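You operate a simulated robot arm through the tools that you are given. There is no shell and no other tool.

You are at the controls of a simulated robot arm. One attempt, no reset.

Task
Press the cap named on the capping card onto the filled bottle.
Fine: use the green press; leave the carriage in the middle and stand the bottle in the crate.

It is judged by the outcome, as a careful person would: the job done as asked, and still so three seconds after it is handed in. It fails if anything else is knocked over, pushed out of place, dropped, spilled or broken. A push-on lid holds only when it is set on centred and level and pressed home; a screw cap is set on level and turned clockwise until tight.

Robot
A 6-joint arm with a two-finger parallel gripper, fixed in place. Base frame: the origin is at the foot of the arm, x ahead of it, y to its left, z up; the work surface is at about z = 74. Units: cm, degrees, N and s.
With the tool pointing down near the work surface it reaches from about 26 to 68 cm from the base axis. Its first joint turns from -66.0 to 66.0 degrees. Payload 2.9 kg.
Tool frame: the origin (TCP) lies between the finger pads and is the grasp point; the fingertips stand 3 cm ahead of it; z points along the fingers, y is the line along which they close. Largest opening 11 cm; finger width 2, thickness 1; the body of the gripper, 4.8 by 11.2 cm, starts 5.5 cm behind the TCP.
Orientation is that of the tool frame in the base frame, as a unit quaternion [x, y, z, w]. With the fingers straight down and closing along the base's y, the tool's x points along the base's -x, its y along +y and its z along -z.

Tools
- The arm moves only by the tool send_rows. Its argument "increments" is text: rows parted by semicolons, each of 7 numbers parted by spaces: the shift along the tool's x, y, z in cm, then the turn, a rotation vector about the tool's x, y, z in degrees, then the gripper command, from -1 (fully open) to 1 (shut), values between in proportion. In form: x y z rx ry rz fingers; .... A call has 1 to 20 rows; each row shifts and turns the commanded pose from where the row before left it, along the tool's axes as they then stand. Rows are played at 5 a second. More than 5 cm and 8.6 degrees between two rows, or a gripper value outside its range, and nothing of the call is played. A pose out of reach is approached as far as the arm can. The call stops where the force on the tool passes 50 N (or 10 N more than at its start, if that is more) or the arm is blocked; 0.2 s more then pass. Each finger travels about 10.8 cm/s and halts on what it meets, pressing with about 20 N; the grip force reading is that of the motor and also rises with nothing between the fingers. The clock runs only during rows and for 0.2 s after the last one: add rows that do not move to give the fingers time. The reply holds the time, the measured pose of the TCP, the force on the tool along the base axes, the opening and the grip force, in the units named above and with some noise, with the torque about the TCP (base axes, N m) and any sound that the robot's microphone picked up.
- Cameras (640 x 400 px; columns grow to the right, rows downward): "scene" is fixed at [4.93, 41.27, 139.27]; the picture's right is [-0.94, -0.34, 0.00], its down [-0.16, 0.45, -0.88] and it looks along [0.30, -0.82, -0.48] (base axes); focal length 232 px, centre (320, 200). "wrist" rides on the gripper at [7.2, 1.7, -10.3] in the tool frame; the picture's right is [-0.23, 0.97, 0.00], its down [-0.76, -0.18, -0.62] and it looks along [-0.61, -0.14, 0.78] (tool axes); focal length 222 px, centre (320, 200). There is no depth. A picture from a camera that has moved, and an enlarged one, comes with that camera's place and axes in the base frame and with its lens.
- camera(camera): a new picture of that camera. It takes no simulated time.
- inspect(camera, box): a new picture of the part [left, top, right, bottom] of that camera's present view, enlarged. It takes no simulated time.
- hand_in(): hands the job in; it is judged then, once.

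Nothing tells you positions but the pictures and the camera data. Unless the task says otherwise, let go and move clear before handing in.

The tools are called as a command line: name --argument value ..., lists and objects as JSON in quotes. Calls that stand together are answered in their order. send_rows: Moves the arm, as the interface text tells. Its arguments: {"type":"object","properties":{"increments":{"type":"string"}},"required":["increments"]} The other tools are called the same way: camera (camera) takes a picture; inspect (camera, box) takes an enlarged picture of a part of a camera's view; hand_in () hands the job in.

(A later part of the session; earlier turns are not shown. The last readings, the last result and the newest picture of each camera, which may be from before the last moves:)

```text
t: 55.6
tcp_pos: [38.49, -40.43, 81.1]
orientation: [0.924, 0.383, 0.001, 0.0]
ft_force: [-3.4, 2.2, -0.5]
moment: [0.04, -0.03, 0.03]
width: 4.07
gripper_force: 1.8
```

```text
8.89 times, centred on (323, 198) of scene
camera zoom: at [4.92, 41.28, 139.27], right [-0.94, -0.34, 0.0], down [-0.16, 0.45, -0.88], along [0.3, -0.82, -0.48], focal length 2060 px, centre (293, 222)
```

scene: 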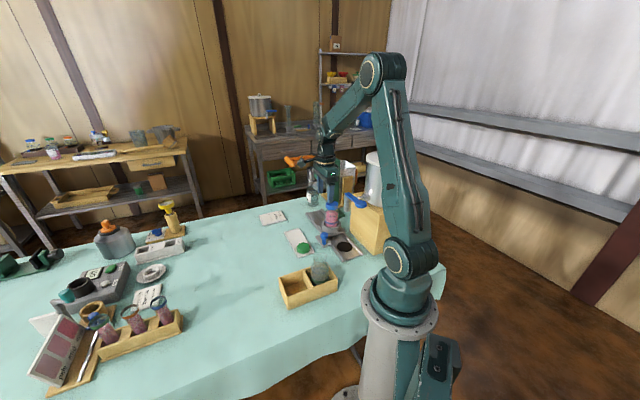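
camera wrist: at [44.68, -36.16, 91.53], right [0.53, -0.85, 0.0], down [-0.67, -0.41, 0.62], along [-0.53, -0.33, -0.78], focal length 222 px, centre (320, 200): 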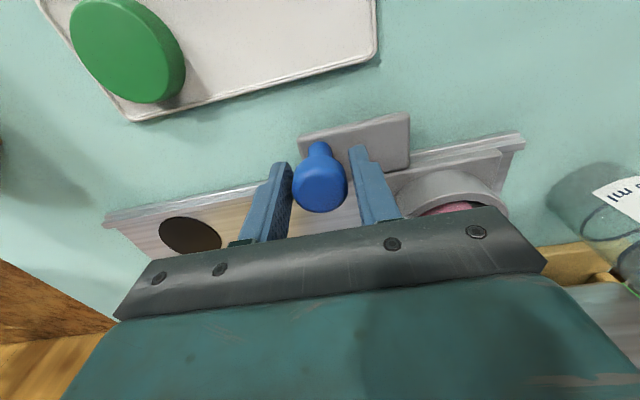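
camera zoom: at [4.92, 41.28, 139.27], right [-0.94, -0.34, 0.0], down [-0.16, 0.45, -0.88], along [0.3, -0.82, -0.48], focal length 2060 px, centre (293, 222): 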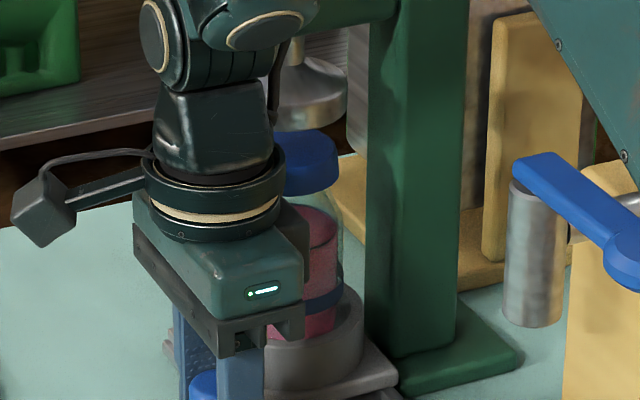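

The finger starts to yield at 4 N while the carriage stays put, so it's at the press station stop and the cap is under the plunger. I'll release the knob, rise, and back away from the lever.

send_rows --increments "0 -0.5 0 0 0 0 0.3; 0 0 0 0 0 0 0; 0 0 -2.5 0 0 0 0; 0 0 -3.0 0 0 0 0; 0 -2.7 -1 0 0 0 0; 0 -2.7 -1 0 0 0 0; 0 0 -4 0 0 0 0; 0 0 -4 0 0 0 0; 0 0 -4 0 0 0 0; 0 0 -3.5 0 0 0 0; 0 0 0 0 0 0 0"

inspect --camera "wrist" --box '[370, 60, 560, 230]'

inspect --camera "scene" --box '[308, 175, 338, 220]'

inspect --camera "scene" --box '[280, 140, 345, 200]'

```text
t: 58.0
tcp_pos: [34.54, -36.43, 104.07]
orientation: [0.924, 0.383, 0.001, 0.001]
ft_force: [0.5, -0.4, 0.4]
moment: [-0.02, 0.0, 0.02]
width: 5.51
gripper_force: 0.1
```

```text
2.35 times, centred on (465, 145) of wrist
camera zoom: at [40.82, -32.48, 114.45], right [0.53, -0.85, 0.0], down [-0.66, -0.41, 0.62], along [-0.53, -0.33, -0.78], focal length 523 px, centre (-21, 329)
```

zoom: 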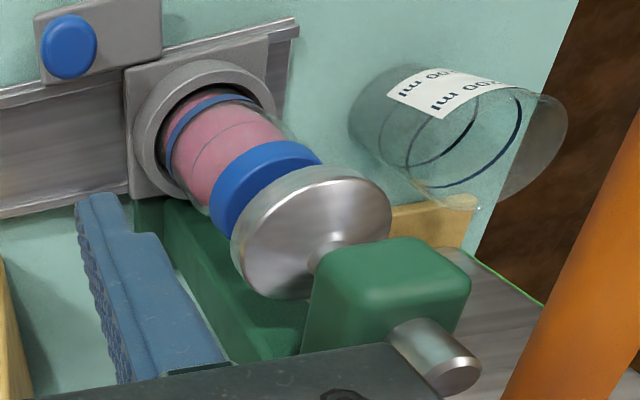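

```text
8.89 times, centred on (323, 198) of scene
camera zoom: at [4.93, 41.28, 139.27], right [-0.94, -0.34, 0.0], down [-0.16, 0.45, -0.88], along [0.3, -0.82, -0.48], focal length 2060 px, centre (293, 222)
```

zoom: 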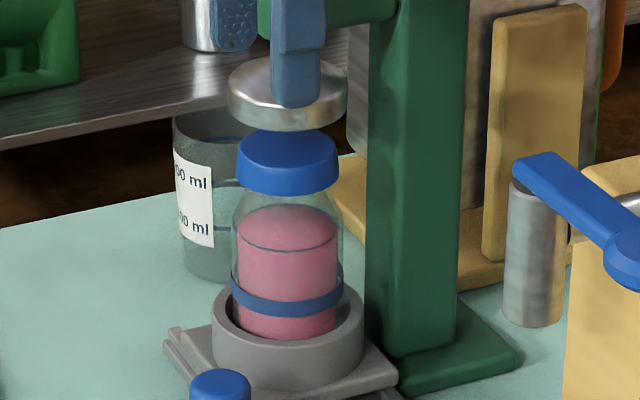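

```text
6.67 times, centred on (312, 170) of scene
camera zoom: at [4.93, 41.28, 139.27], right [-0.94, -0.34, 0.0], down [-0.16, 0.45, -0.88], along [0.3, -0.82, -0.48], focal length 1545 px, centre (370, 400)
```

zoom: 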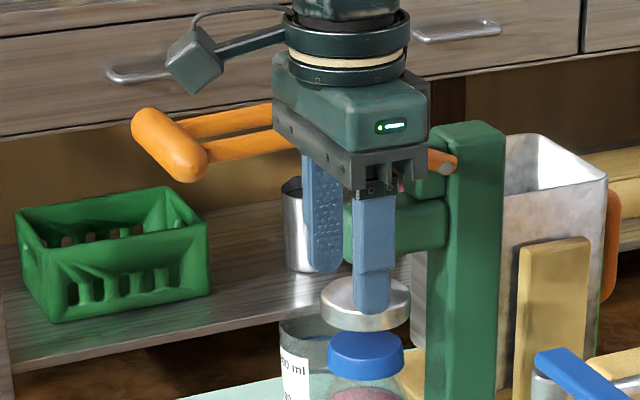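

The cap is aligned with the plunger in both views, and the lever's orange cross-handle is near (48.7,-42.1, z 106.7). I'll turn the gripper back, raise it, close the fingers, and hover above the handle.

send_rows --increments "0 0 -2 0 0 -7.5 0.5; 0 0 -2 0 0 -7.5 1; 0 0 -2 0 0 -7.5 1; 0 0 -2 0 0 -7.5 1; 0 0 -2 0 0 -7.5 1; 0 0 -2 0 0 -7.5 1; 0 0 0 0 0 -7.5 1; 0 0 0 0 0 -7.5 1; 0 0 0 0 0 -7.5 1; 0 0 0 0 0 -7.5 1; 0 0 0 0 0 -7.5 1; 0 0 0 0 0 -7.5 1; 0 0 0 0 0 0 1"

send_rows --increments "-2.5 1.1 -1 0 0 0 1; -3 1.3 -1 0 0 0 1; -3 1.3 0 0 0 0 1; 0 0 0 0 0 0 1"

camera --camera "wrist"

camera --camera "scene"

```text
t: 60.8
tcp_pos: [34.47, -36.35, 116.16]
orientation: [0.382, 0.924, 0.001, 0.001]
ft_force: [-0.5, 0.0, -0.3]
moment: [-0.01, 0.02, 0.02]
width: 0.01
gripper_force: 20.0
```

```text
t: 61.8
tcp_pos: [42.93, -39.56, 118.14]
orientation: [0.382, 0.924, 0.0, 0.001]
ft_force: [1.3, 0.1, 0.4]
moment: [-0.02, 0.01, 0.02]
width: 0.0
gripper_force: 20.0
```

```text
taken
camera wrist: at [39.13, -33.18, 128.56], right [0.85, 0.53, 0.0], down [0.41, -0.66, 0.62], along [0.33, -0.53, -0.78], focal length 222 px, centre (320, 200)
```

wrist: 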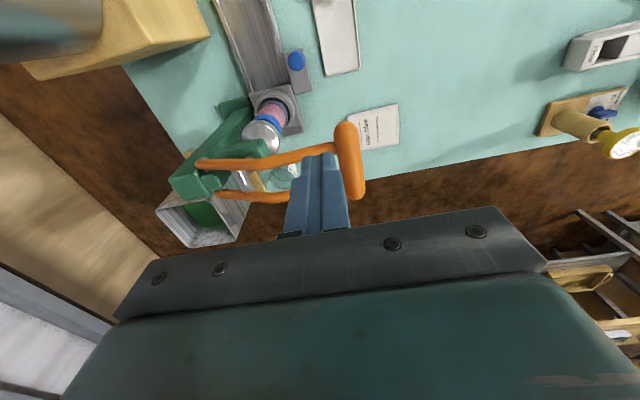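

```text
taken
```

scene: 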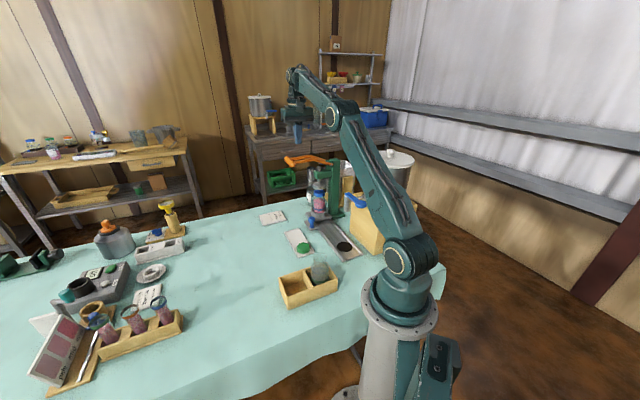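

I can see the handle clearly, at the end of a two-bar fork. I'll zoom in for its exact position and thickness.

inspect --camera "wrist" --box '[160, 60, 440, 240]'

inspect --camera "scene" --box '[275, 110, 345, 200]'

```text
2.22 times, centred on (300, 150) of wrist
camera zoom: at [39.13, -33.18, 128.56], right [0.85, 0.53, 0.0], down [0.41, -0.66, 0.62], along [0.33, -0.53, -0.78], focal length 494 px, centre (364, 311)
```

zoom: 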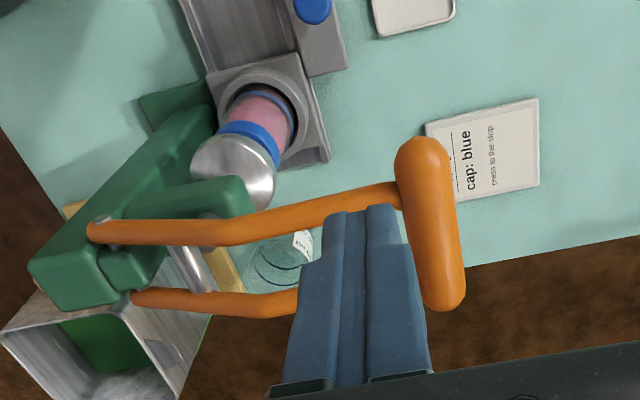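

```text
4.44 times, centred on (310, 155) of scene
camera zoom: at [4.93, 41.27, 139.27], right [-0.94, -0.34, 0.0], down [-0.16, 0.45, -0.88], along [0.3, -0.82, -0.48], focal length 1030 px, centre (364, 400)
```

zoom: 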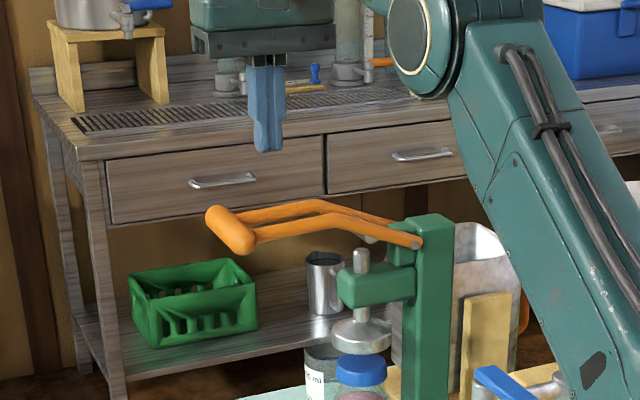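

The handle bar's centre is at (48.33,-41.6, z 106.8) with a radius of about 1.1 cm. I'll move directly above it with closed fingers.

send_rows --increments "-2.63 1.19 1 0 0 0 1; -2.63 1.19 1 0 0 0 1; 0 0 2 0 0 0 1; 0 0 1.2 0 0 0 1; 0 0 0 0 0 0 1"

inspect --camera "wrist" --box '[160, 60, 440, 240]'

inspect --camera "scene" --box '[275, 110, 345, 200]'

```text
t: 63.0
tcp_pos: [46.25, -40.33, 112.54]
orientation: [0.383, 0.924, -0.001, 0.001]
ft_force: [0.1, 0.4, -0.3]
moment: [0.01, 0.0, -0.02]
width: 0.0
gripper_force: 20.1
out of reach, approached as far as the arm can: row 1, 2
```

```text
2.22 times, centred on (300, 150) of wrist
camera zoom: at [42.33, -33.92, 122.85], right [0.85, 0.53, 0.0], down [0.41, -0.66, 0.62], along [0.33, -0.53, -0.78], focal length 494 px, centre (364, 311)
```

zoom: 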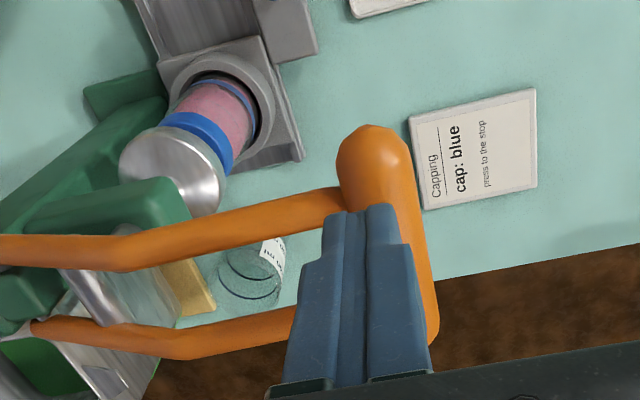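

```text
4.44 times, centred on (310, 155) of scene
camera zoom: at [4.93, 41.27, 139.27], right [-0.94, -0.34, 0.0], down [-0.16, 0.45, -0.88], along [0.3, -0.82, -0.48], focal length 1030 px, centre (364, 400)
```

zoom: 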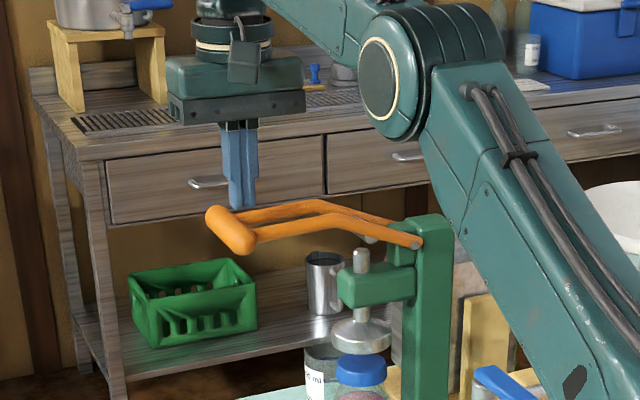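

The handle's centre is slightly beyond vertical reach at this height, but I'm above the near half of the bar, which is just as solid. I'll shift 0.6 cm along the lever and lower until I touch it.

send_rows --increments "0 0.3 0 0 0 0 1; 0 0.3 0 0 0 0 1; 0 0 0.6 0 0 0 1; 0 0 0.4 0 0 0 1; 0 0 0 0 0 0 1"

inspect --camera "wrist" --box '[160, 60, 440, 240]'

inspect --camera "scene" --box '[285, 130, 325, 180]'

```text
t: 64.2
tcp_pos: [46.62, -39.75, 111.39]
orientation: [0.382, 0.924, -0.001, 0.0]
ft_force: [-0.2, -0.4, 0.7]
moment: [-0.04, -0.01, -0.02]
width: 0.0
gripper_force: 19.3
```

```text
2.22 times, centred on (300, 150) of wrist
camera zoom: at [42.79, -33.44, 121.77], right [0.85, 0.53, 0.0], down [0.41, -0.66, 0.62], along [0.33, -0.53, -0.78], focal length 494 px, centre (364, 311)
```

zoom: 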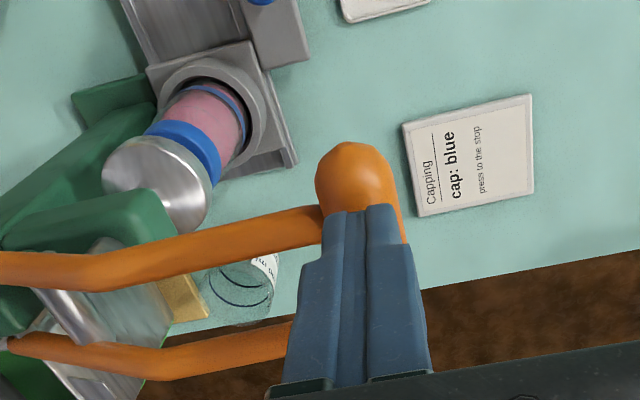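

```text
8.00 times, centred on (305, 155) of scene
camera zoom: at [4.93, 41.27, 139.27], right [-0.94, -0.34, 0.0], down [-0.16, 0.45, -0.88], along [0.3, -0.82, -0.48], focal length 1854 px, centre (440, 560)
```

zoom: 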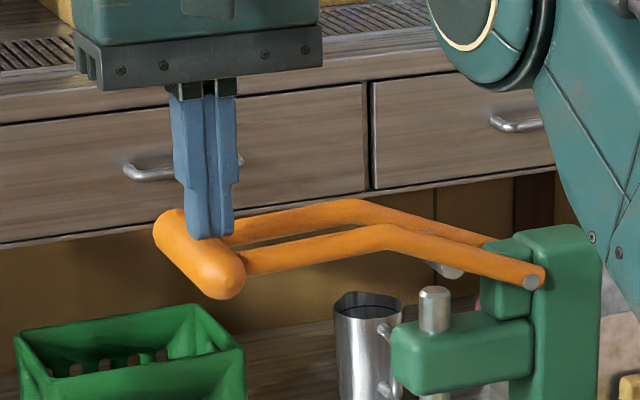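

The closed fingertips are just above the handle bar and centred on it. I'll press down in stages, watching the force and the plunger.

send_rows --increments "0 0 0.3 0 0 0 1; 0 0 0.3 0 0 0 1; 0 0 0.3 0 0 0 1; 0 0 0.3 0 0 0 1; 0 0 0.3 0 0 0 1; 0 0 0.3 0 0 0 1; 0 0 0 0 0 0 1"

inspect --camera "scene" --box '[275, 130, 345, 220]'

```text
t: 65.8
tcp_pos: [46.7, -39.74, 109.71]
orientation: [0.383, 0.924, 0.0, 0.001]
ft_force: [-0.4, -0.4, 0.1]
moment: [0.03, 0.0, 0.04]
width: 0.01
gripper_force: 20.4
```

```text
4.44 times, centred on (310, 175) of scene
camera zoom: at [4.93, 41.28, 139.27], right [-0.94, -0.34, 0.0], down [-0.16, 0.45, -0.88], along [0.3, -0.82, -0.48], focal length 1030 px, centre (364, 311)
```

zoom: 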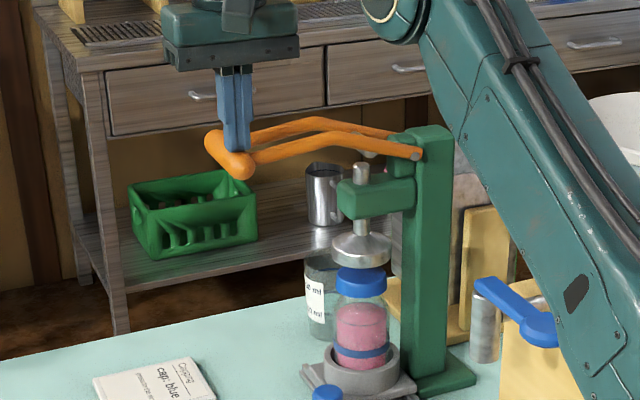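

The lever is moving down under the fingertips with almost no force. I'll keep pressing.

send_rows --increments "0 0.05 0.4 0 0 0 1; 0 0.05 0.4 0 0 0 1; 0 0.05 0.4 0 0 0 1; 0 0.05 0.4 0 0 0 1; 0 0 0.4 0 0 0 1; 0 0 0.4 0 0 0 1; 0 0 0 0 0 0 1"

inspect --camera "scene" --box '[275, 130, 345, 220]'

```text
t: 67.4
tcp_pos: [46.9, -39.64, 107.23]
orientation: [0.383, 0.924, -0.001, 0.0]
ft_force: [-0.2, -0.5, 0.6]
moment: [0.04, 0.01, -0.02]
width: 0.03
gripper_force: 19.9
```

```text
4.44 times, centred on (310, 175) of scene
camera zoom: at [4.93, 41.28, 139.27], right [-0.94, -0.34, 0.0], down [-0.16, 0.45, -0.88], along [0.3, -0.82, -0.48], focal length 1030 px, centre (364, 311)
```

zoom: 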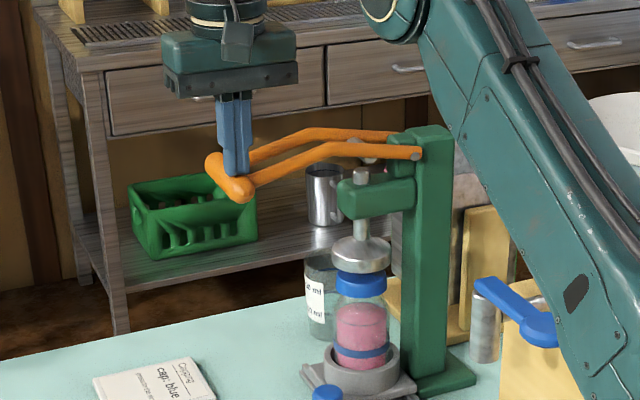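

The plunger is nearly at the cap, so I'll continue with smaller steps.

send_rows --increments "0 0 0.3 0 0 0 1; 0 0 0.3 0 0 0 1; 0 0 0.3 0 0 0 1; 0 0 0 0 0 0 1"

inspect --camera "scene" --box '[285, 140, 345, 225]'

```text
t: 68.4
tcp_pos: [46.79, -39.55, 106.41]
orientation: [0.383, 0.924, 0.0, 0.0]
ft_force: [0.7, -0.4, 0.9]
moment: [-0.02, 0.04, 0.0]
width: 0.0
gripper_force: 19.8
```

```text
4.71 times, centred on (315, 182) of scene
camera zoom: at [4.93, 41.28, 139.27], right [-0.94, -0.34, 0.0], down [-0.16, 0.45, -0.88], along [0.3, -0.82, -0.48], focal length 1090 px, centre (344, 282)
```

zoom: 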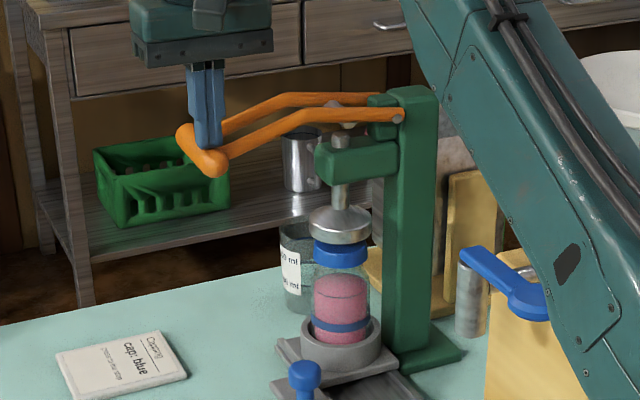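

The plunger is just about on the cap. I'll zoom in to confirm it's square before pressing home.

inspect --camera "scene" --box '[311, 178, 333, 204]'

inspect --camera "wrist" --box '[160, 60, 440, 240]'

```text
15.38 times, centred on (322, 191) of scene
camera zoom: at [4.93, 41.28, 139.27], right [-0.94, -0.34, 0.0], down [-0.16, 0.45, -0.88], along [0.3, -0.82, -0.48], focal length 3565 px, centre (289, 338)
```

zoom: 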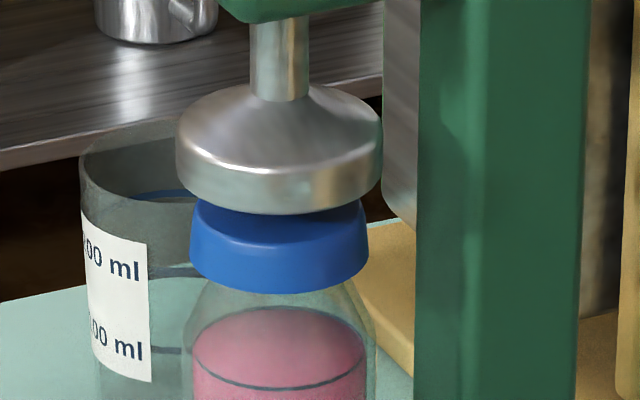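

```text
2.22 times, centred on (300, 150) of wrist
camera zoom: at [42.97, -33.28, 116.75], right [0.85, 0.53, 0.0], down [0.41, -0.66, 0.62], along [0.33, -0.53, -0.78], focal length 494 px, centre (364, 311)
```

zoom: 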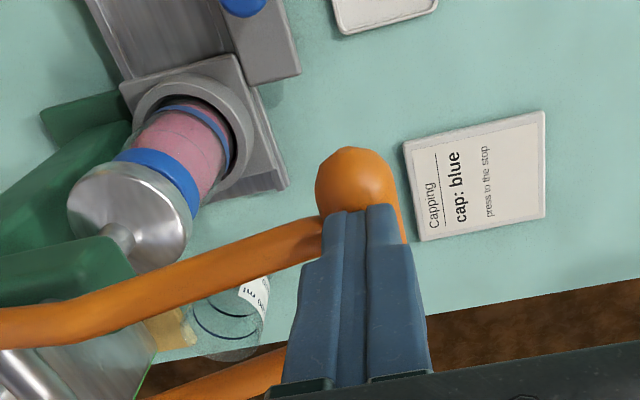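

The plunger is square and centred over the cap. I'll press further in small steps.

send_rows --increments "0 0 0.25 0 0 0 1; 0 0 0.25 0 0 0 1; 0 0 0.25 0 0 0 1; 0 0 0.25 0 0 0 1; 0 0 0 0 0 0 1"

inspect --camera "scene" --box '[311, 178, 333, 204]'

```text
t: 69.6
tcp_pos: [46.84, -39.61, 105.28]
orientation: [0.383, 0.924, 0.0, 0.0]
ft_force: [0.7, -0.4, 0.7]
moment: [-0.01, -0.01, 0.0]
width: 0.0
gripper_force: 20.1
```

```text
15.38 times, centred on (322, 191) of scene
camera zoom: at [4.93, 41.27, 139.27], right [-0.94, -0.34, 0.0], down [-0.16, 0.45, -0.88], along [0.3, -0.82, -0.48], focal length 3565 px, centre (289, 338)
```

zoom: 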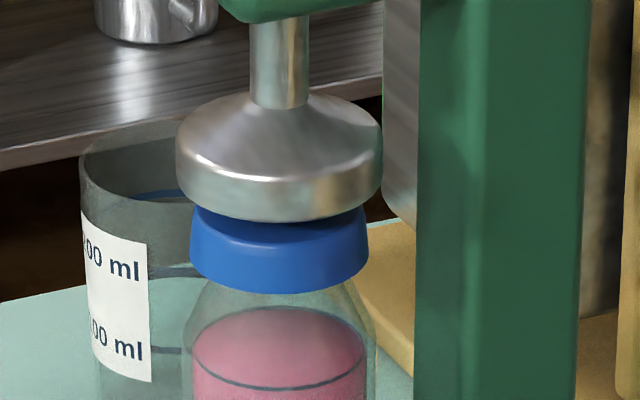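

There's still about 1.5 cm of plunger travel before it meets the cap, which is roughly 6 cm at the handle. I'll follow the handle's arc downwards.

send_rows --increments "0 -0.05 0.4 0 0 0 1; 0 -0.06 0.4 0 0 0 1; 0 -0.07 0.4 0 0 0 1; 0 -0.08 0.4 0 0 0 1; 0 -0.09 0.4 0 0 0 1; 0 -0.1 0.4 0 0 0 1; 0 -0.11 0.4 0 0 0 1; 0 0 0 0 0 0 1"

inspect --camera "scene" --box '[285, 140, 345, 225]'

inspect --camera "scene" --box '[311, 178, 333, 204]'

```text
t: 71.4
tcp_pos: [46.37, -40.07, 102.49]
orientation: [0.382, 0.924, -0.001, 0.002]
ft_force: [0.5, 0.8, 2.7]
moment: [0.02, 0.02, -0.05]
width: 0.0
gripper_force: 20.0
```

```text
4.71 times, centred on (315, 182) of scene
camera zoom: at [4.93, 41.28, 139.27], right [-0.94, -0.34, 0.0], down [-0.16, 0.45, -0.88], along [0.3, -0.82, -0.48], focal length 1090 px, centre (344, 282)
```

zoom: 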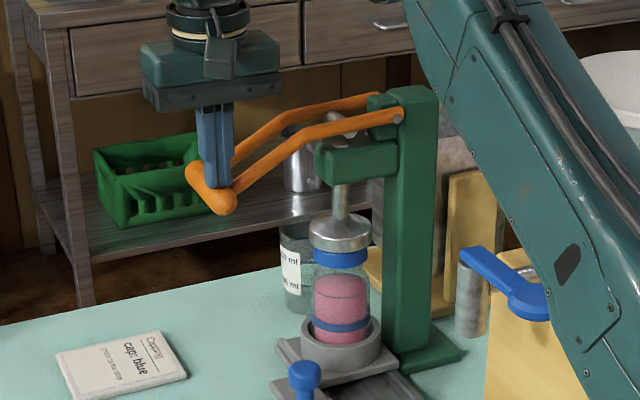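

```text
15.38 times, centred on (322, 191) of scene
camera zoom: at [4.93, 41.28, 139.27], right [-0.94, -0.34, 0.0], down [-0.16, 0.45, -0.88], along [0.3, -0.82, -0.48], focal length 3565 px, centre (289, 338)
```

zoom: 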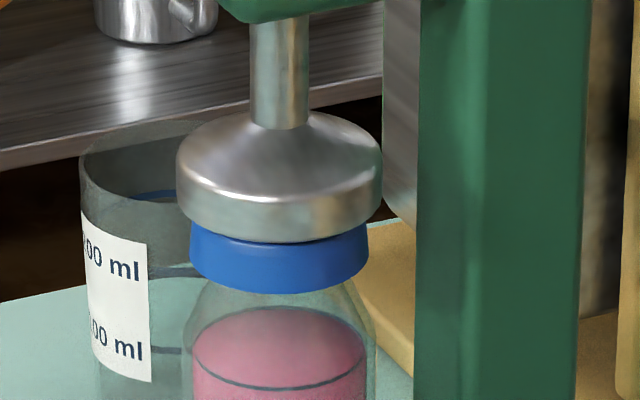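

About 0.8 cm of plunger travel remains before contact. I'll continue along the arc with smaller steps.

send_rows --increments "0 -0.1 0.3 0 0 0 1; 0 -0.1 0.3 0 0 0 1; 0 -0.11 0.3 0 0 0 1; 0 -0.11 0.3 0 0 0 1; 0 -0.11 0.3 0 0 0 1; 0 -0.12 0.3 0 0 0 1; 0 0 0 0 0 0 1"

inspect --camera "scene" --box '[285, 140, 345, 225]'

inspect --camera "scene" --box '[311, 178, 333, 204]'

```text
t: 72.8
tcp_pos: [46.23, -40.21, 101.9]
orientation: [0.379, 0.925, -0.001, 0.007]
ft_force: [-3.8, 9.2, 20.3]
moment: [0.37, 0.22, 0.03]
width: 0.0
gripper_force: 19.6
stopped in row 6: the force on the tool passed its limit at 52 N (the readings are from after the stop); the commanded pose is now the measured one
```

```text
4.71 times, centred on (315, 182) of scene
camera zoom: at [4.89, 41.32, 139.26], right [-0.94, -0.34, 0.0], down [-0.16, 0.45, -0.88], along [0.3, -0.83, -0.48], focal length 1090 px, centre (344, 282)
```

zoom: 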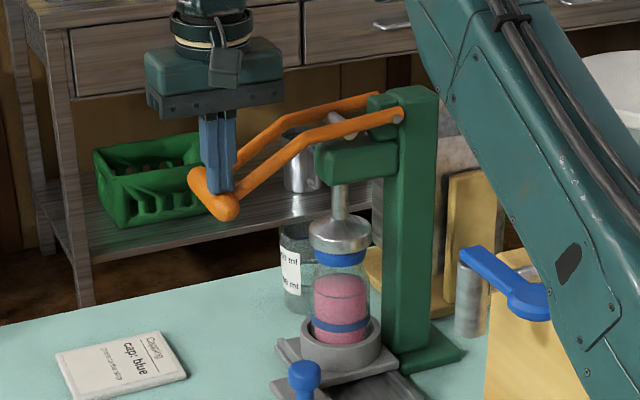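

```text
15.38 times, centred on (322, 191) of scene
camera zoom: at [4.89, 41.32, 139.26], right [-0.94, -0.34, 0.0], down [-0.16, 0.45, -0.88], along [0.3, -0.83, -0.48], focal length 3565 px, centre (289, 338)
```

zoom: 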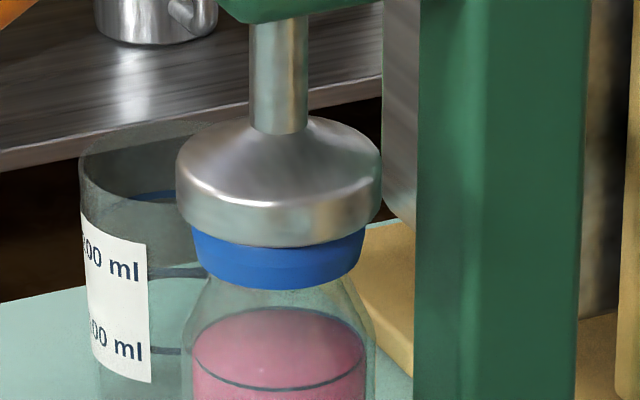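

The force peaked at 52 N as the plunger bore on the cap, and the arm backed off to 20 N. I'll check whether the cap has gone home squarely before pressing more.

inspect --camera "wrist" --box '[150, 60, 290, 180]'

inspect --camera "scene" --box '[314, 188, 330, 208]'

inspect --camera "scene" --box '[285, 140, 325, 180]'

```text
3.33 times, centred on (220, 120) of wrist
camera zoom: at [42.19, -33.8, 112.15], right [0.84, 0.54, 0.01], down [0.41, -0.65, 0.64], along [0.34, -0.53, -0.77], focal length 740 px, centre (653, 467)
```

zoom: 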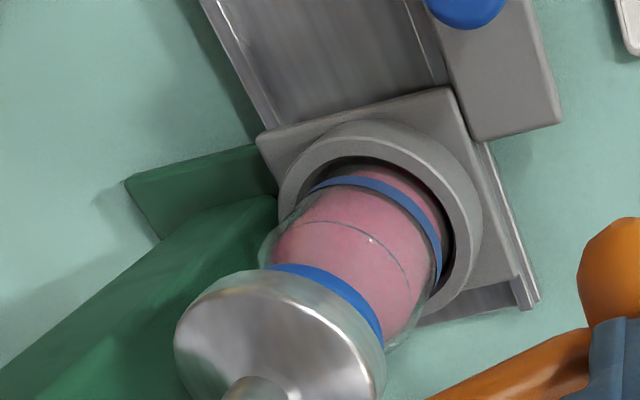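

```text
16.00 times, centred on (322, 198) of scene
camera zoom: at [4.89, 41.32, 139.26], right [-0.94, -0.34, 0.0], down [-0.16, 0.45, -0.88], along [0.3, -0.83, -0.48], focal length 3708 px, centre (288, 232)
```

zoom: 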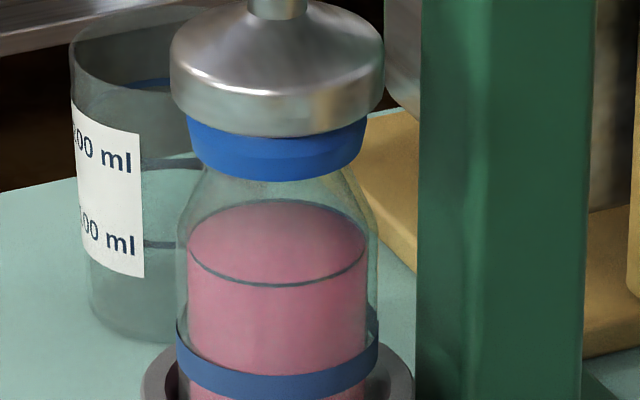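

```text
10.00 times, centred on (305, 160) of scene
camera zoom: at [4.89, 41.32, 139.26], right [-0.94, -0.34, 0.0], down [-0.16, 0.45, -0.88], along [0.3, -0.83, -0.48], focal length 2317 px, centre (470, 600)
```

zoom: 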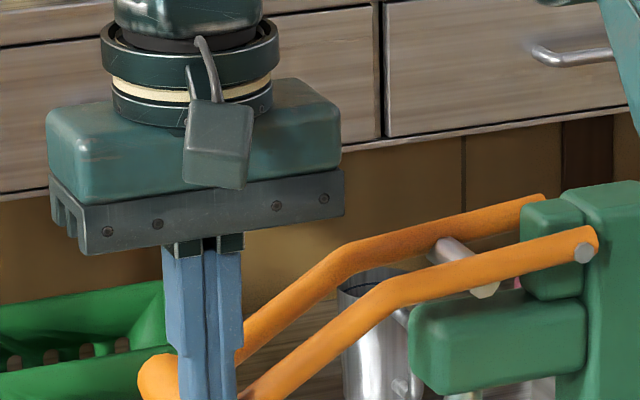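

The plunger is now bearing on the cap, but the cap hasn't visibly dropped and there was no click. I'll press again from here with fine steps.

send_rows --increments "0.05 0 0.1 0 0 0 1; 0 -0.03 0.1 0 0 0 1; 0 -0.03 0.1 0 0 0 1; 0 -0.03 0.1 0 0 0 1; 0 -0.03 0.1 0 0 0 1; 0 0 0 0 0 0 1"

inspect --camera "scene" --box '[314, 188, 330, 208]'

```text
t: 74.2
tcp_pos: [46.18, -40.39, 101.74]
orientation: [0.379, 0.925, -0.004, 0.012]
ft_force: [4.8, 19.5, 42.9]
moment: [0.78, 0.15, -0.09]
width: 0.0
gripper_force: 20.4
```

```text
16.00 times, centred on (322, 198) of scene
camera zoom: at [4.88, 41.38, 139.24], right [-0.94, -0.34, 0.0], down [-0.16, 0.45, -0.88], along [0.3, -0.83, -0.48], focal length 3708 px, centre (288, 232)
```

zoom: 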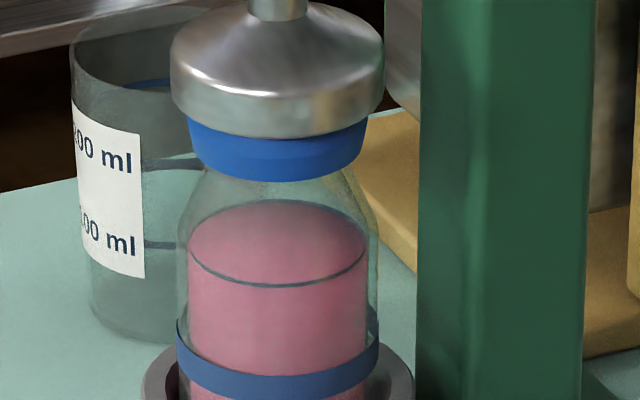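

Sideways friction on the handle has built up because it isn't moving any further. I'll lift off, straighten the tool, and press again straight down at the handle's centre.

send_rows --increments "0 0.15 -0.3 0 0 0 1; 0 0 -0.6 0 0 0 1; 0 0 -1.0 0 0 0 1; 0 0 0 0 0 0 1; 0 0 0 0 0 0 1"

inspect --camera "scene" --box '[285, 140, 345, 225]'

camera --camera "wrist"

```text
t: 75.3
tcp_pos: [46.23, -40.35, 102.92]
orientation: [0.38, 0.925, -0.002, 0.006]
ft_force: [-1.6, -0.1, 1.7]
moment: [0.0, 0.07, 0.01]
width: 0.0
gripper_force: 19.9
```

```text
4.71 times, centred on (315, 182) of scene
camera zoom: at [4.92, 41.28, 139.27], right [-0.94, -0.34, 0.0], down [-0.16, 0.45, -0.88], along [0.3, -0.82, -0.48], focal length 1090 px, centre (344, 282)
```

zoom: 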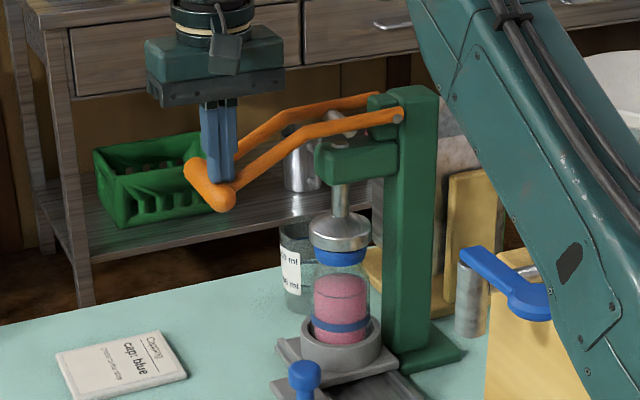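

```text
taken
camera wrist: at [42.17, -33.93, 113.19], right [0.85, 0.53, 0.0], down [0.41, -0.66, 0.63], along [0.34, -0.53, -0.77], focal length 222 px, centre (320, 200)
```

wrist: 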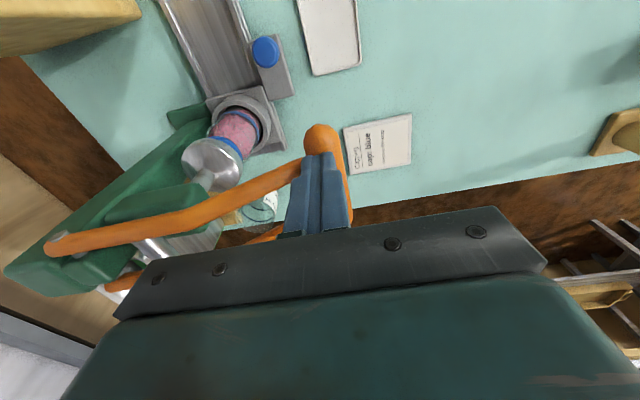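

The lever stays roughly where it was. I'll level the tool, lift slightly, and move over to the centre of the handle bar.

send_rows --increments "0 0 -1.0 0 0.72 0.33 1; 0 0 -0.5 0 0 0 1; -1.2 0.15 0 0 0 0 1; -1.2 0.15 0 0 0 0 1; 0 0 0 0 0 0 1; 0 0 0 0 0 0 1"

camera --camera "wrist"

inspect --camera "scene" --box '[285, 140, 345, 225]'

```text
t: 76.8
tcp_pos: [48.32, -41.64, 104.54]
orientation: [0.382, 0.924, 0.001, 0.001]
ft_force: [0.7, -0.9, 1.1]
moment: [-0.03, 0.0, 0.03]
width: 0.01
gripper_force: 20.0
```

```text
taken
camera wrist: at [44.36, -35.34, 114.9], right [0.85, 0.53, 0.0], down [0.41, -0.66, 0.62], along [0.33, -0.53, -0.78], focal length 222 px, centre (320, 200)
```

wrist: 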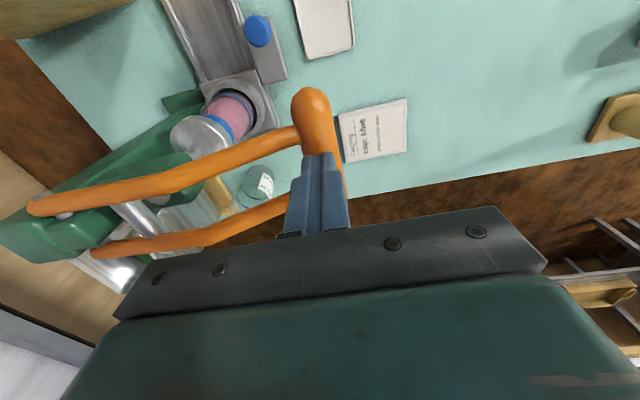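

```text
4.71 times, centred on (315, 182) of scene
camera zoom: at [4.93, 41.27, 139.27], right [-0.94, -0.34, 0.0], down [-0.16, 0.45, -0.88], along [0.3, -0.82, -0.48], focal length 1090 px, centre (344, 282)
```

zoom: 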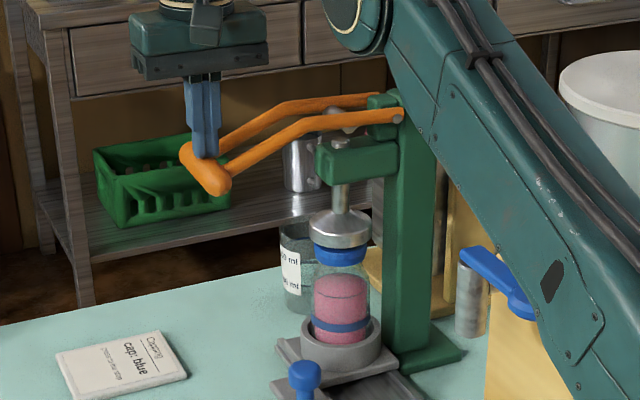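

I'm centred on the bar with the tool level, and the lever follows my fingers back up. I'll press down along the arc to the cap again.

send_rows --increments "0 -0.04 0.4 0 0 0 1; 0 -0.06 0.4 0 0 0 1; 0 -0.07 0.4 0 0 0 1; 0 -0.08 0.4 0 0 0 1; 0 -0.09 0.4 0 0 0 1; 0 -0.1 0.4 0 0 0 1; 0 0 0 0 0 0 1"

```text
t: 78.3
tcp_pos: [47.81, -41.95, 102.13]
orientation: [0.382, 0.924, 0.001, 0.002]
ft_force: [1.8, 1.1, 5.9]
moment: [0.09, -0.02, -0.01]
width: 0.01
gripper_force: 19.7
```

Contact is starting at 5.9 N. I'll press straight down now in 0.1 cm steps.

send_rows --increments "0 -0.02 0.1 0 0 0 1; 0 -0.02 0.1 0 0 0 1; 0 -0.02 0.1 0 0 0 1; 0 -0.02 0.1 0 0 0 1; 0 0 0 0 0 0 1"

inspect --camera "scene" --box '[314, 188, 330, 208]'

```text
t: 79.5
tcp_pos: [47.84, -42.15, 101.75]
orientation: [0.382, 0.924, 0.0, 0.003]
ft_force: [6.3, 4.8, 21.6]
moment: [0.23, -0.1, -0.22]
width: 0.0
gripper_force: 20.1
```

```text
16.00 times, centred on (322, 198) of scene
camera zoom: at [4.91, 41.32, 139.26], right [-0.94, -0.34, 0.0], down [-0.16, 0.45, -0.88], along [0.3, -0.82, -0.48], focal length 3708 px, centre (288, 232)
```

zoom: 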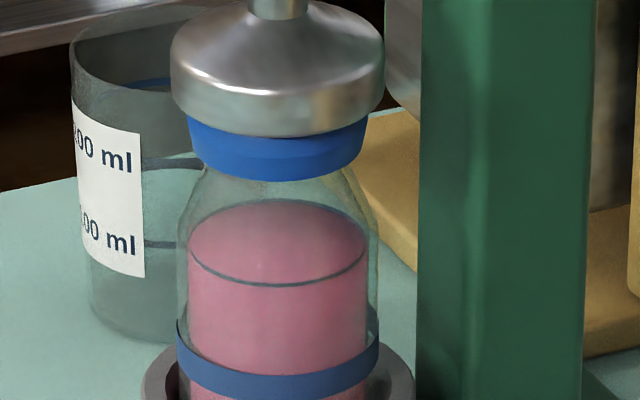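

Force is 22 N and rising steadily. I'll continue straight down.

send_rows --increments "0 0.04 0.1 0 0 0 1; 0 0.02 0.1 0 0 0 1; 0 0 0.1 0 0 0 1; 0 0 0 0 0 0 1"

inspect --camera "scene" --box '[314, 188, 330, 208]'

```text
t: 80.5
tcp_pos: [47.63, -42.07, 101.81]
orientation: [0.383, 0.924, -0.001, 0.004]
ft_force: [-3.4, 1.2, 32.5]
moment: [0.21, 0.21, 0.44]
width: 0.0
gripper_force: 20.4
```

```text
16.00 times, centred on (322, 198) of scene
camera zoom: at [4.87, 41.32, 139.26], right [-0.94, -0.34, 0.0], down [-0.16, 0.45, -0.88], along [0.3, -0.82, -0.48], focal length 3708 px, centre (288, 232)
```

zoom: 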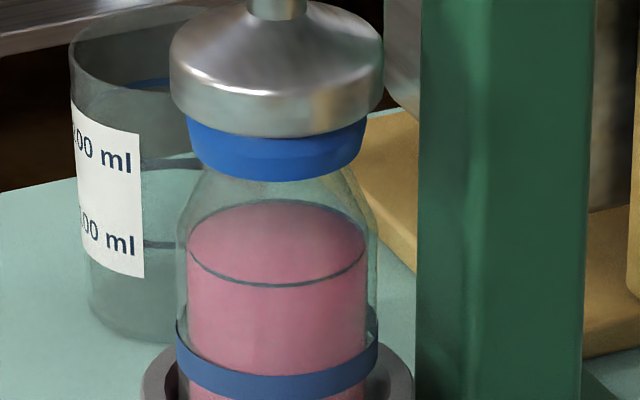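

I'm at 32 N with nothing moving. I'll keep building the force straight down.

send_rows --increments "0 0 0.1 0 0 0 1; 0 0 0.1 0 0 0 1; 0 0 0.1 0 0 0 1; 0 0 0.05 0 0 0 1; 0 0 0 0 0 0 1; 0 0 0 0 0 0 1"

inspect --camera "scene" --box '[314, 188, 330, 208]'

```text
t: 82.0
tcp_pos: [47.74, -42.13, 101.8]
orientation: [0.384, 0.923, -0.001, 0.006]
ft_force: [-15.5, -0.1, 43.3]
moment: [0.29, 0.66, 0.13]
width: 0.0
gripper_force: 19.5
```

```text
16.00 times, centred on (322, 198) of scene
camera zoom: at [4.82, 41.33, 139.26], right [-0.94, -0.34, 0.0], down [-0.16, 0.45, -0.88], along [0.3, -0.83, -0.48], focal length 3708 px, centre (288, 232)
```

zoom: 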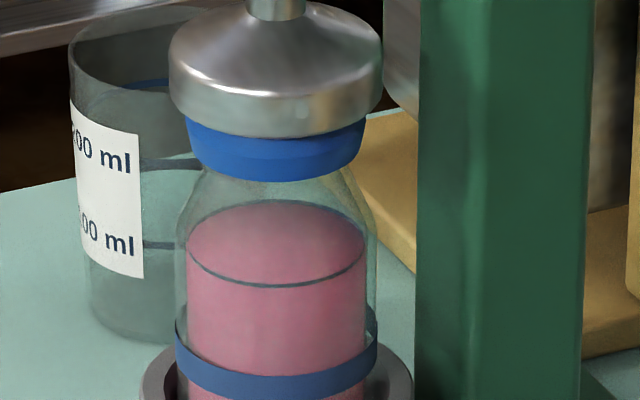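

The lever won't go further, and comparing pictures I suspect the cap tipped slightly when the carriage snapped to its station. I'll release the lever and inspect the cap closely.

send_rows --increments "0 0 -0.4 0 0 0 1; 0 0.05 -0.8 0 0 0 1; 0 0.1 -1 0 0 0 1; 0 0.1 -1.2 0 0 0 1; 0 0.1 -1.5 0 0 0 1; 0 0.1 -1.5 0 0 0 1; 0 0 -1.5 0 0 0 1; 0 0 -1.5 0 0 0 1; 0 0 -1.5 0 0 0 1; 0 0 0 0 0 0 1"

inspect --camera "scene" --box '[311, 178, 333, 204]'

inspect --camera "scene" --box '[275, 120, 345, 210]'

camera --camera "wrist"

```text
t: 84.2
tcp_pos: [47.69, -41.46, 111.6]
orientation: [0.383, 0.924, 0.001, 0.0]
ft_force: [-0.7, 0.4, 0.7]
moment: [0.0, 0.01, 0.03]
width: 0.0
gripper_force: 20.0
out of reach, approached as far as the arm can: row 9
```

```text
15.38 times, centred on (322, 191) of scene
camera zoom: at [4.93, 41.27, 139.27], right [-0.94, -0.34, 0.0], down [-0.16, 0.45, -0.88], along [0.3, -0.82, -0.48], focal length 3565 px, centre (289, 338)
```

zoom: 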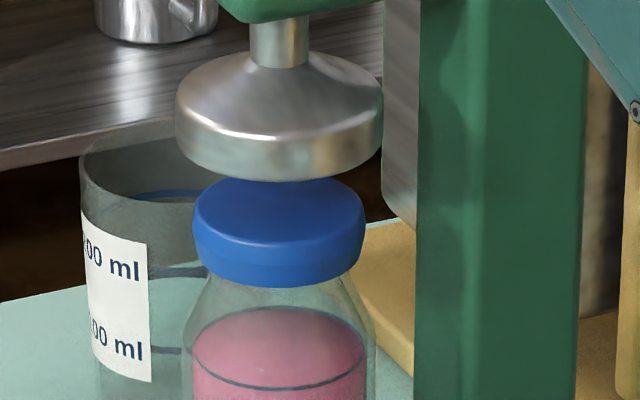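

```text
4.44 times, centred on (310, 165) of scene
camera zoom: at [4.93, 41.27, 139.27], right [-0.94, -0.34, 0.0], down [-0.16, 0.45, -0.88], along [0.3, -0.82, -0.48], focal length 1030 px, centre (364, 356)
```

zoom: 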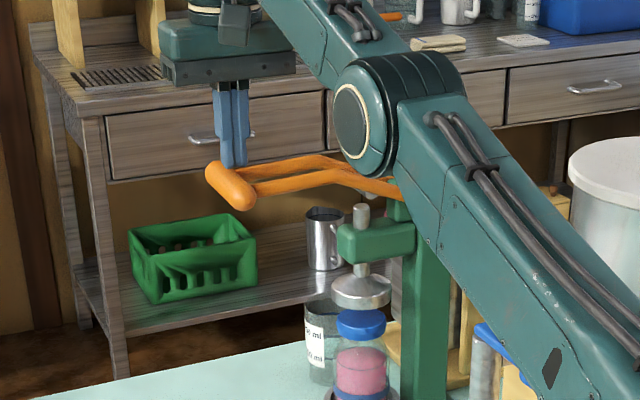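

```text
taken
camera wrist: at [43.79, -35.1, 122.01], right [0.85, 0.53, 0.0], down [0.41, -0.66, 0.62], along [0.33, -0.53, -0.78], focal length 222 px, centre (320, 200)
```

wrist: 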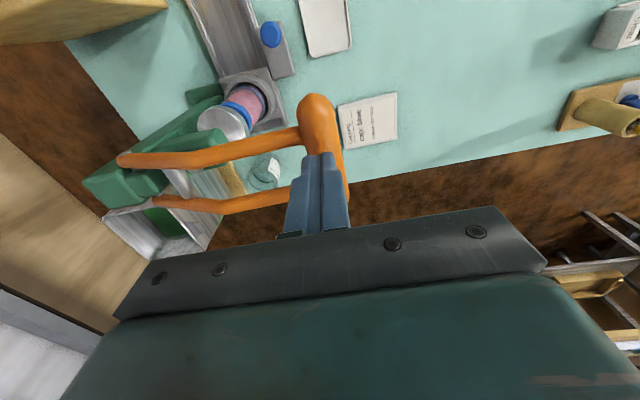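

The lever has returned up. I'll look closely at the cap now.

inspect --camera "scene" --box '[316, 187, 328, 200]'

inspect --camera "wrist" --box '[180, 60, 300, 160]'

```text
16.00 times, centred on (322, 194) of scene
camera zoom: at [4.93, 41.27, 139.27], right [-0.94, -0.34, 0.0], down [-0.16, 0.45, -0.88], along [0.3, -0.82, -0.48], focal length 3708 px, centre (288, 304)
```

zoom: 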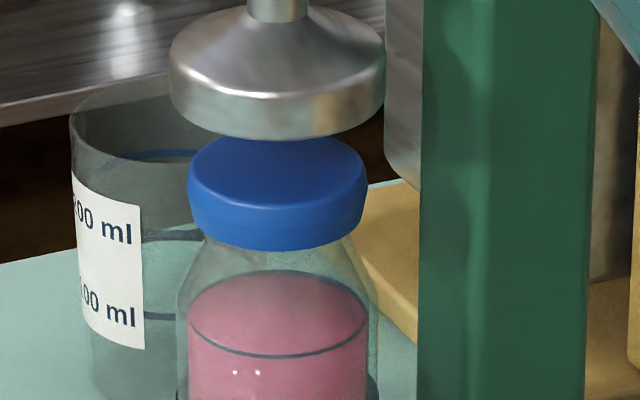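

```text
4.00 times, centred on (240, 110) of wrist
camera zoom: at [43.79, -35.1, 122.01], right [0.85, 0.53, 0.0], down [0.41, -0.66, 0.62], along [0.33, -0.53, -0.78], focal length 888 px, centre (640, 560)
```

zoom: 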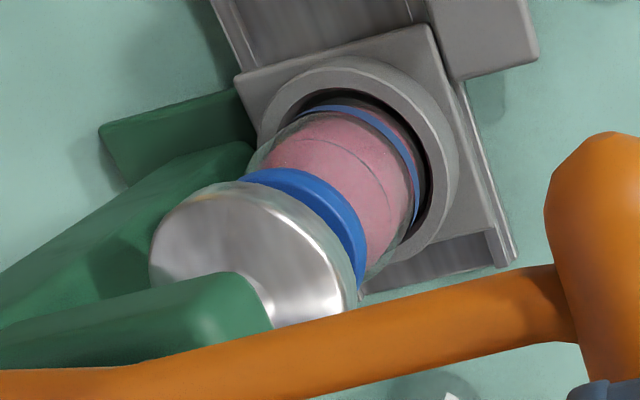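

The lever is back at rest and the cap is level and centred. Its skirt now looks tucked in against the neck, unlike before pressing, so it appears pressed home. I'll back away from the handle and turn the gripper to return the carriage.

send_rows --increments "3.5 0 0 0 0 0 1; 3.5 0 0 0 0 0 1; 3.5 0 0 0 0 0 1; 1.6 -2.8 0 0 0 0 1; 1.5 -2.9 0 0 0 0 0; 0 0 0 0 0 0 0"

send_rows --increments "0 0 0 0 0 7.5 0; 0 0 0 0 0 7.5 0; 0 0 0 0 0 7.5 0; 0 0 0 0 0 7.5 0; 0 0 0 0 0 7.5 0; 0 0 0 0 0 7.5 0; 0 0 0 0 0 7.5 0; 0 0 0 0 0 7.5 0; 0 0 0 0 0 7.5 0; 0 0 0 0 0 7.5 0; 0 0 0 0 0 7.5 0; 0 0 0 0 0 7.5 0; 0 0 0 0 0 0 0"

camera --camera "wrist"

inspect --camera "scene" --box '[285, 140, 365, 240]'

```text
t: 85.5
tcp_pos: [33.97, -35.64, 111.69]
orientation: [0.382, 0.924, 0.0, 0.001]
ft_force: [-0.2, 0.6, 1.0]
moment: [0.02, 0.0, 0.0]
width: 5.5
gripper_force: 0.2
```

```text
t: 88.3
tcp_pos: [34.14, -35.69, 111.69]
orientation: [0.924, 0.381, 0.002, 0.001]
ft_force: [0.7, 0.1, -0.5]
moment: [-0.03, -0.01, 0.02]
width: 5.5
gripper_force: 0.1
```

```text
taken
camera wrist: at [40.39, -31.87, 122.06], right [0.53, -0.85, 0.0], down [-0.67, -0.41, 0.62], along [-0.53, -0.33, -0.78], focal length 222 px, centre (320, 200)
```

wrist: 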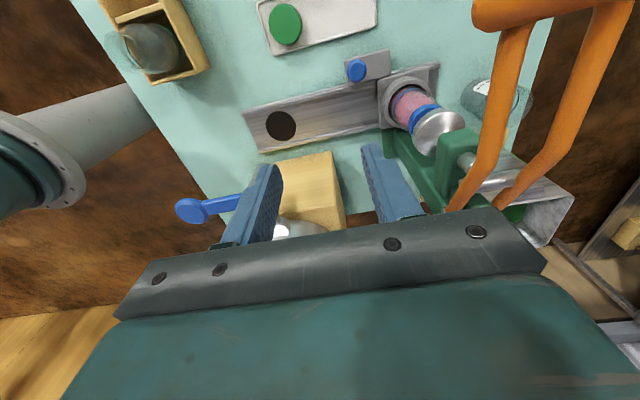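

```text
4.00 times, centred on (325, 190) of scene
camera zoom: at [4.93, 41.27, 139.27], right [-0.94, -0.34, 0.0], down [-0.16, 0.45, -0.88], along [0.3, -0.82, -0.48], focal length 927 px, centre (300, 240)
```

zoom: 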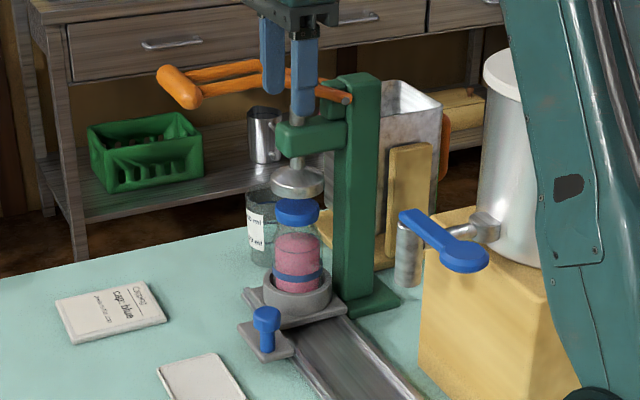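

Everything is standing. I'll take a quick close look at the pressed cap from this side, then return to the knob.

inspect --camera "wrist" --box '[360, 60, 480, 170]'

inspect --camera "scene" --box '[314, 186, 332, 206]'

```text
3.64 times, centred on (420, 115) of wrist
camera zoom: at [40.39, -31.87, 122.06], right [0.53, -0.85, 0.0], down [-0.67, -0.41, 0.62], along [-0.53, -0.33, -0.78], focal length 808 px, centre (-44, 509)
```

zoom: 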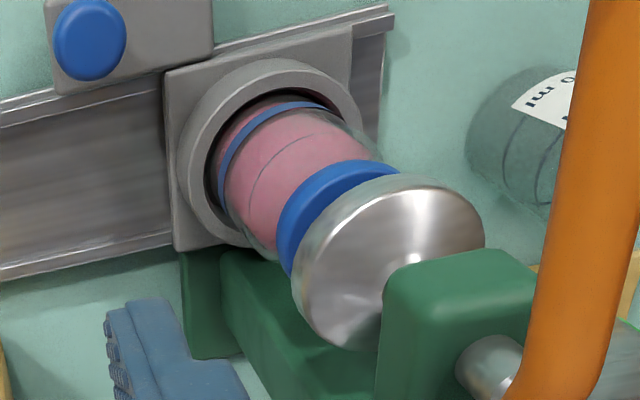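

```text
16.00 times, centred on (323, 196) of scene
camera zoom: at [4.93, 41.27, 139.27], right [-0.94, -0.34, 0.0], down [-0.16, 0.45, -0.88], along [0.3, -0.82, -0.48], focal length 3708 px, centre (272, 264)
```

zoom: 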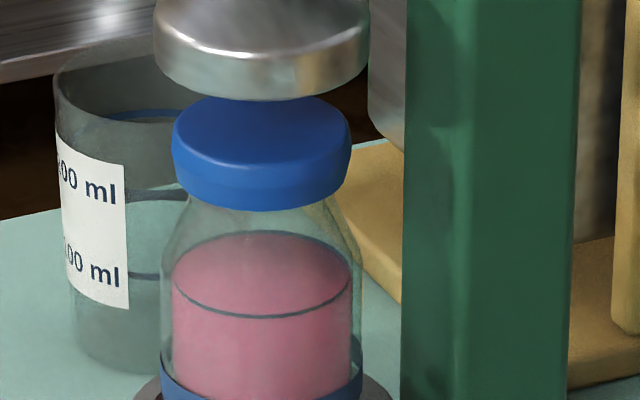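

The cap's skirt is tucked in evenly all round and it sits level, so it's pressed home. I'll go down to the knob to bring the carriage back to the middle.

send_rows --increments "0 0 3.9 0 0 0 0; 0 0 3.9 0 0 0 0; 0 0 3.9 0 0 0 0; 0 0 3.9 0 0 0 0; 0 0 3.9 0 0 0 0; 0 0 3.6 0 0 0 0; -0.1 3 1 0 0 0 0; -0.1 3 1 0 0 0 0; 0 0 0 0 0 0 0"

camera --camera "wrist"

```text
t: 90.3
tcp_pos: [38.16, -40.42, 86.51]
orientation: [0.924, 0.382, 0.002, 0.0]
ft_force: [0.6, 0.0, -0.2]
moment: [-0.01, -0.03, -0.02]
width: 5.5
gripper_force: 0.0
```

```text
taken
camera wrist: at [44.43, -36.34, 96.85], right [0.53, -0.85, 0.0], down [-0.67, -0.41, 0.62], along [-0.53, -0.33, -0.78], focal length 222 px, centre (320, 200)
```

wrist: 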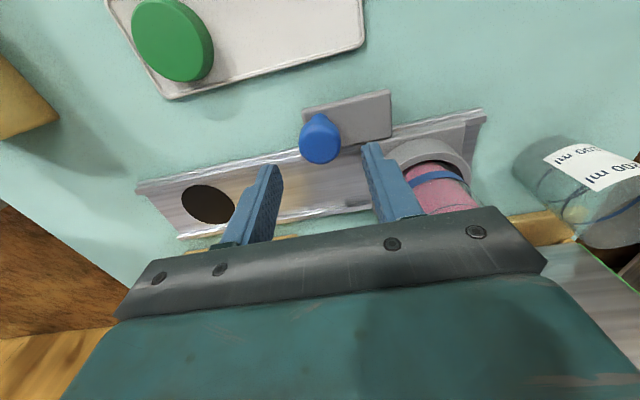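

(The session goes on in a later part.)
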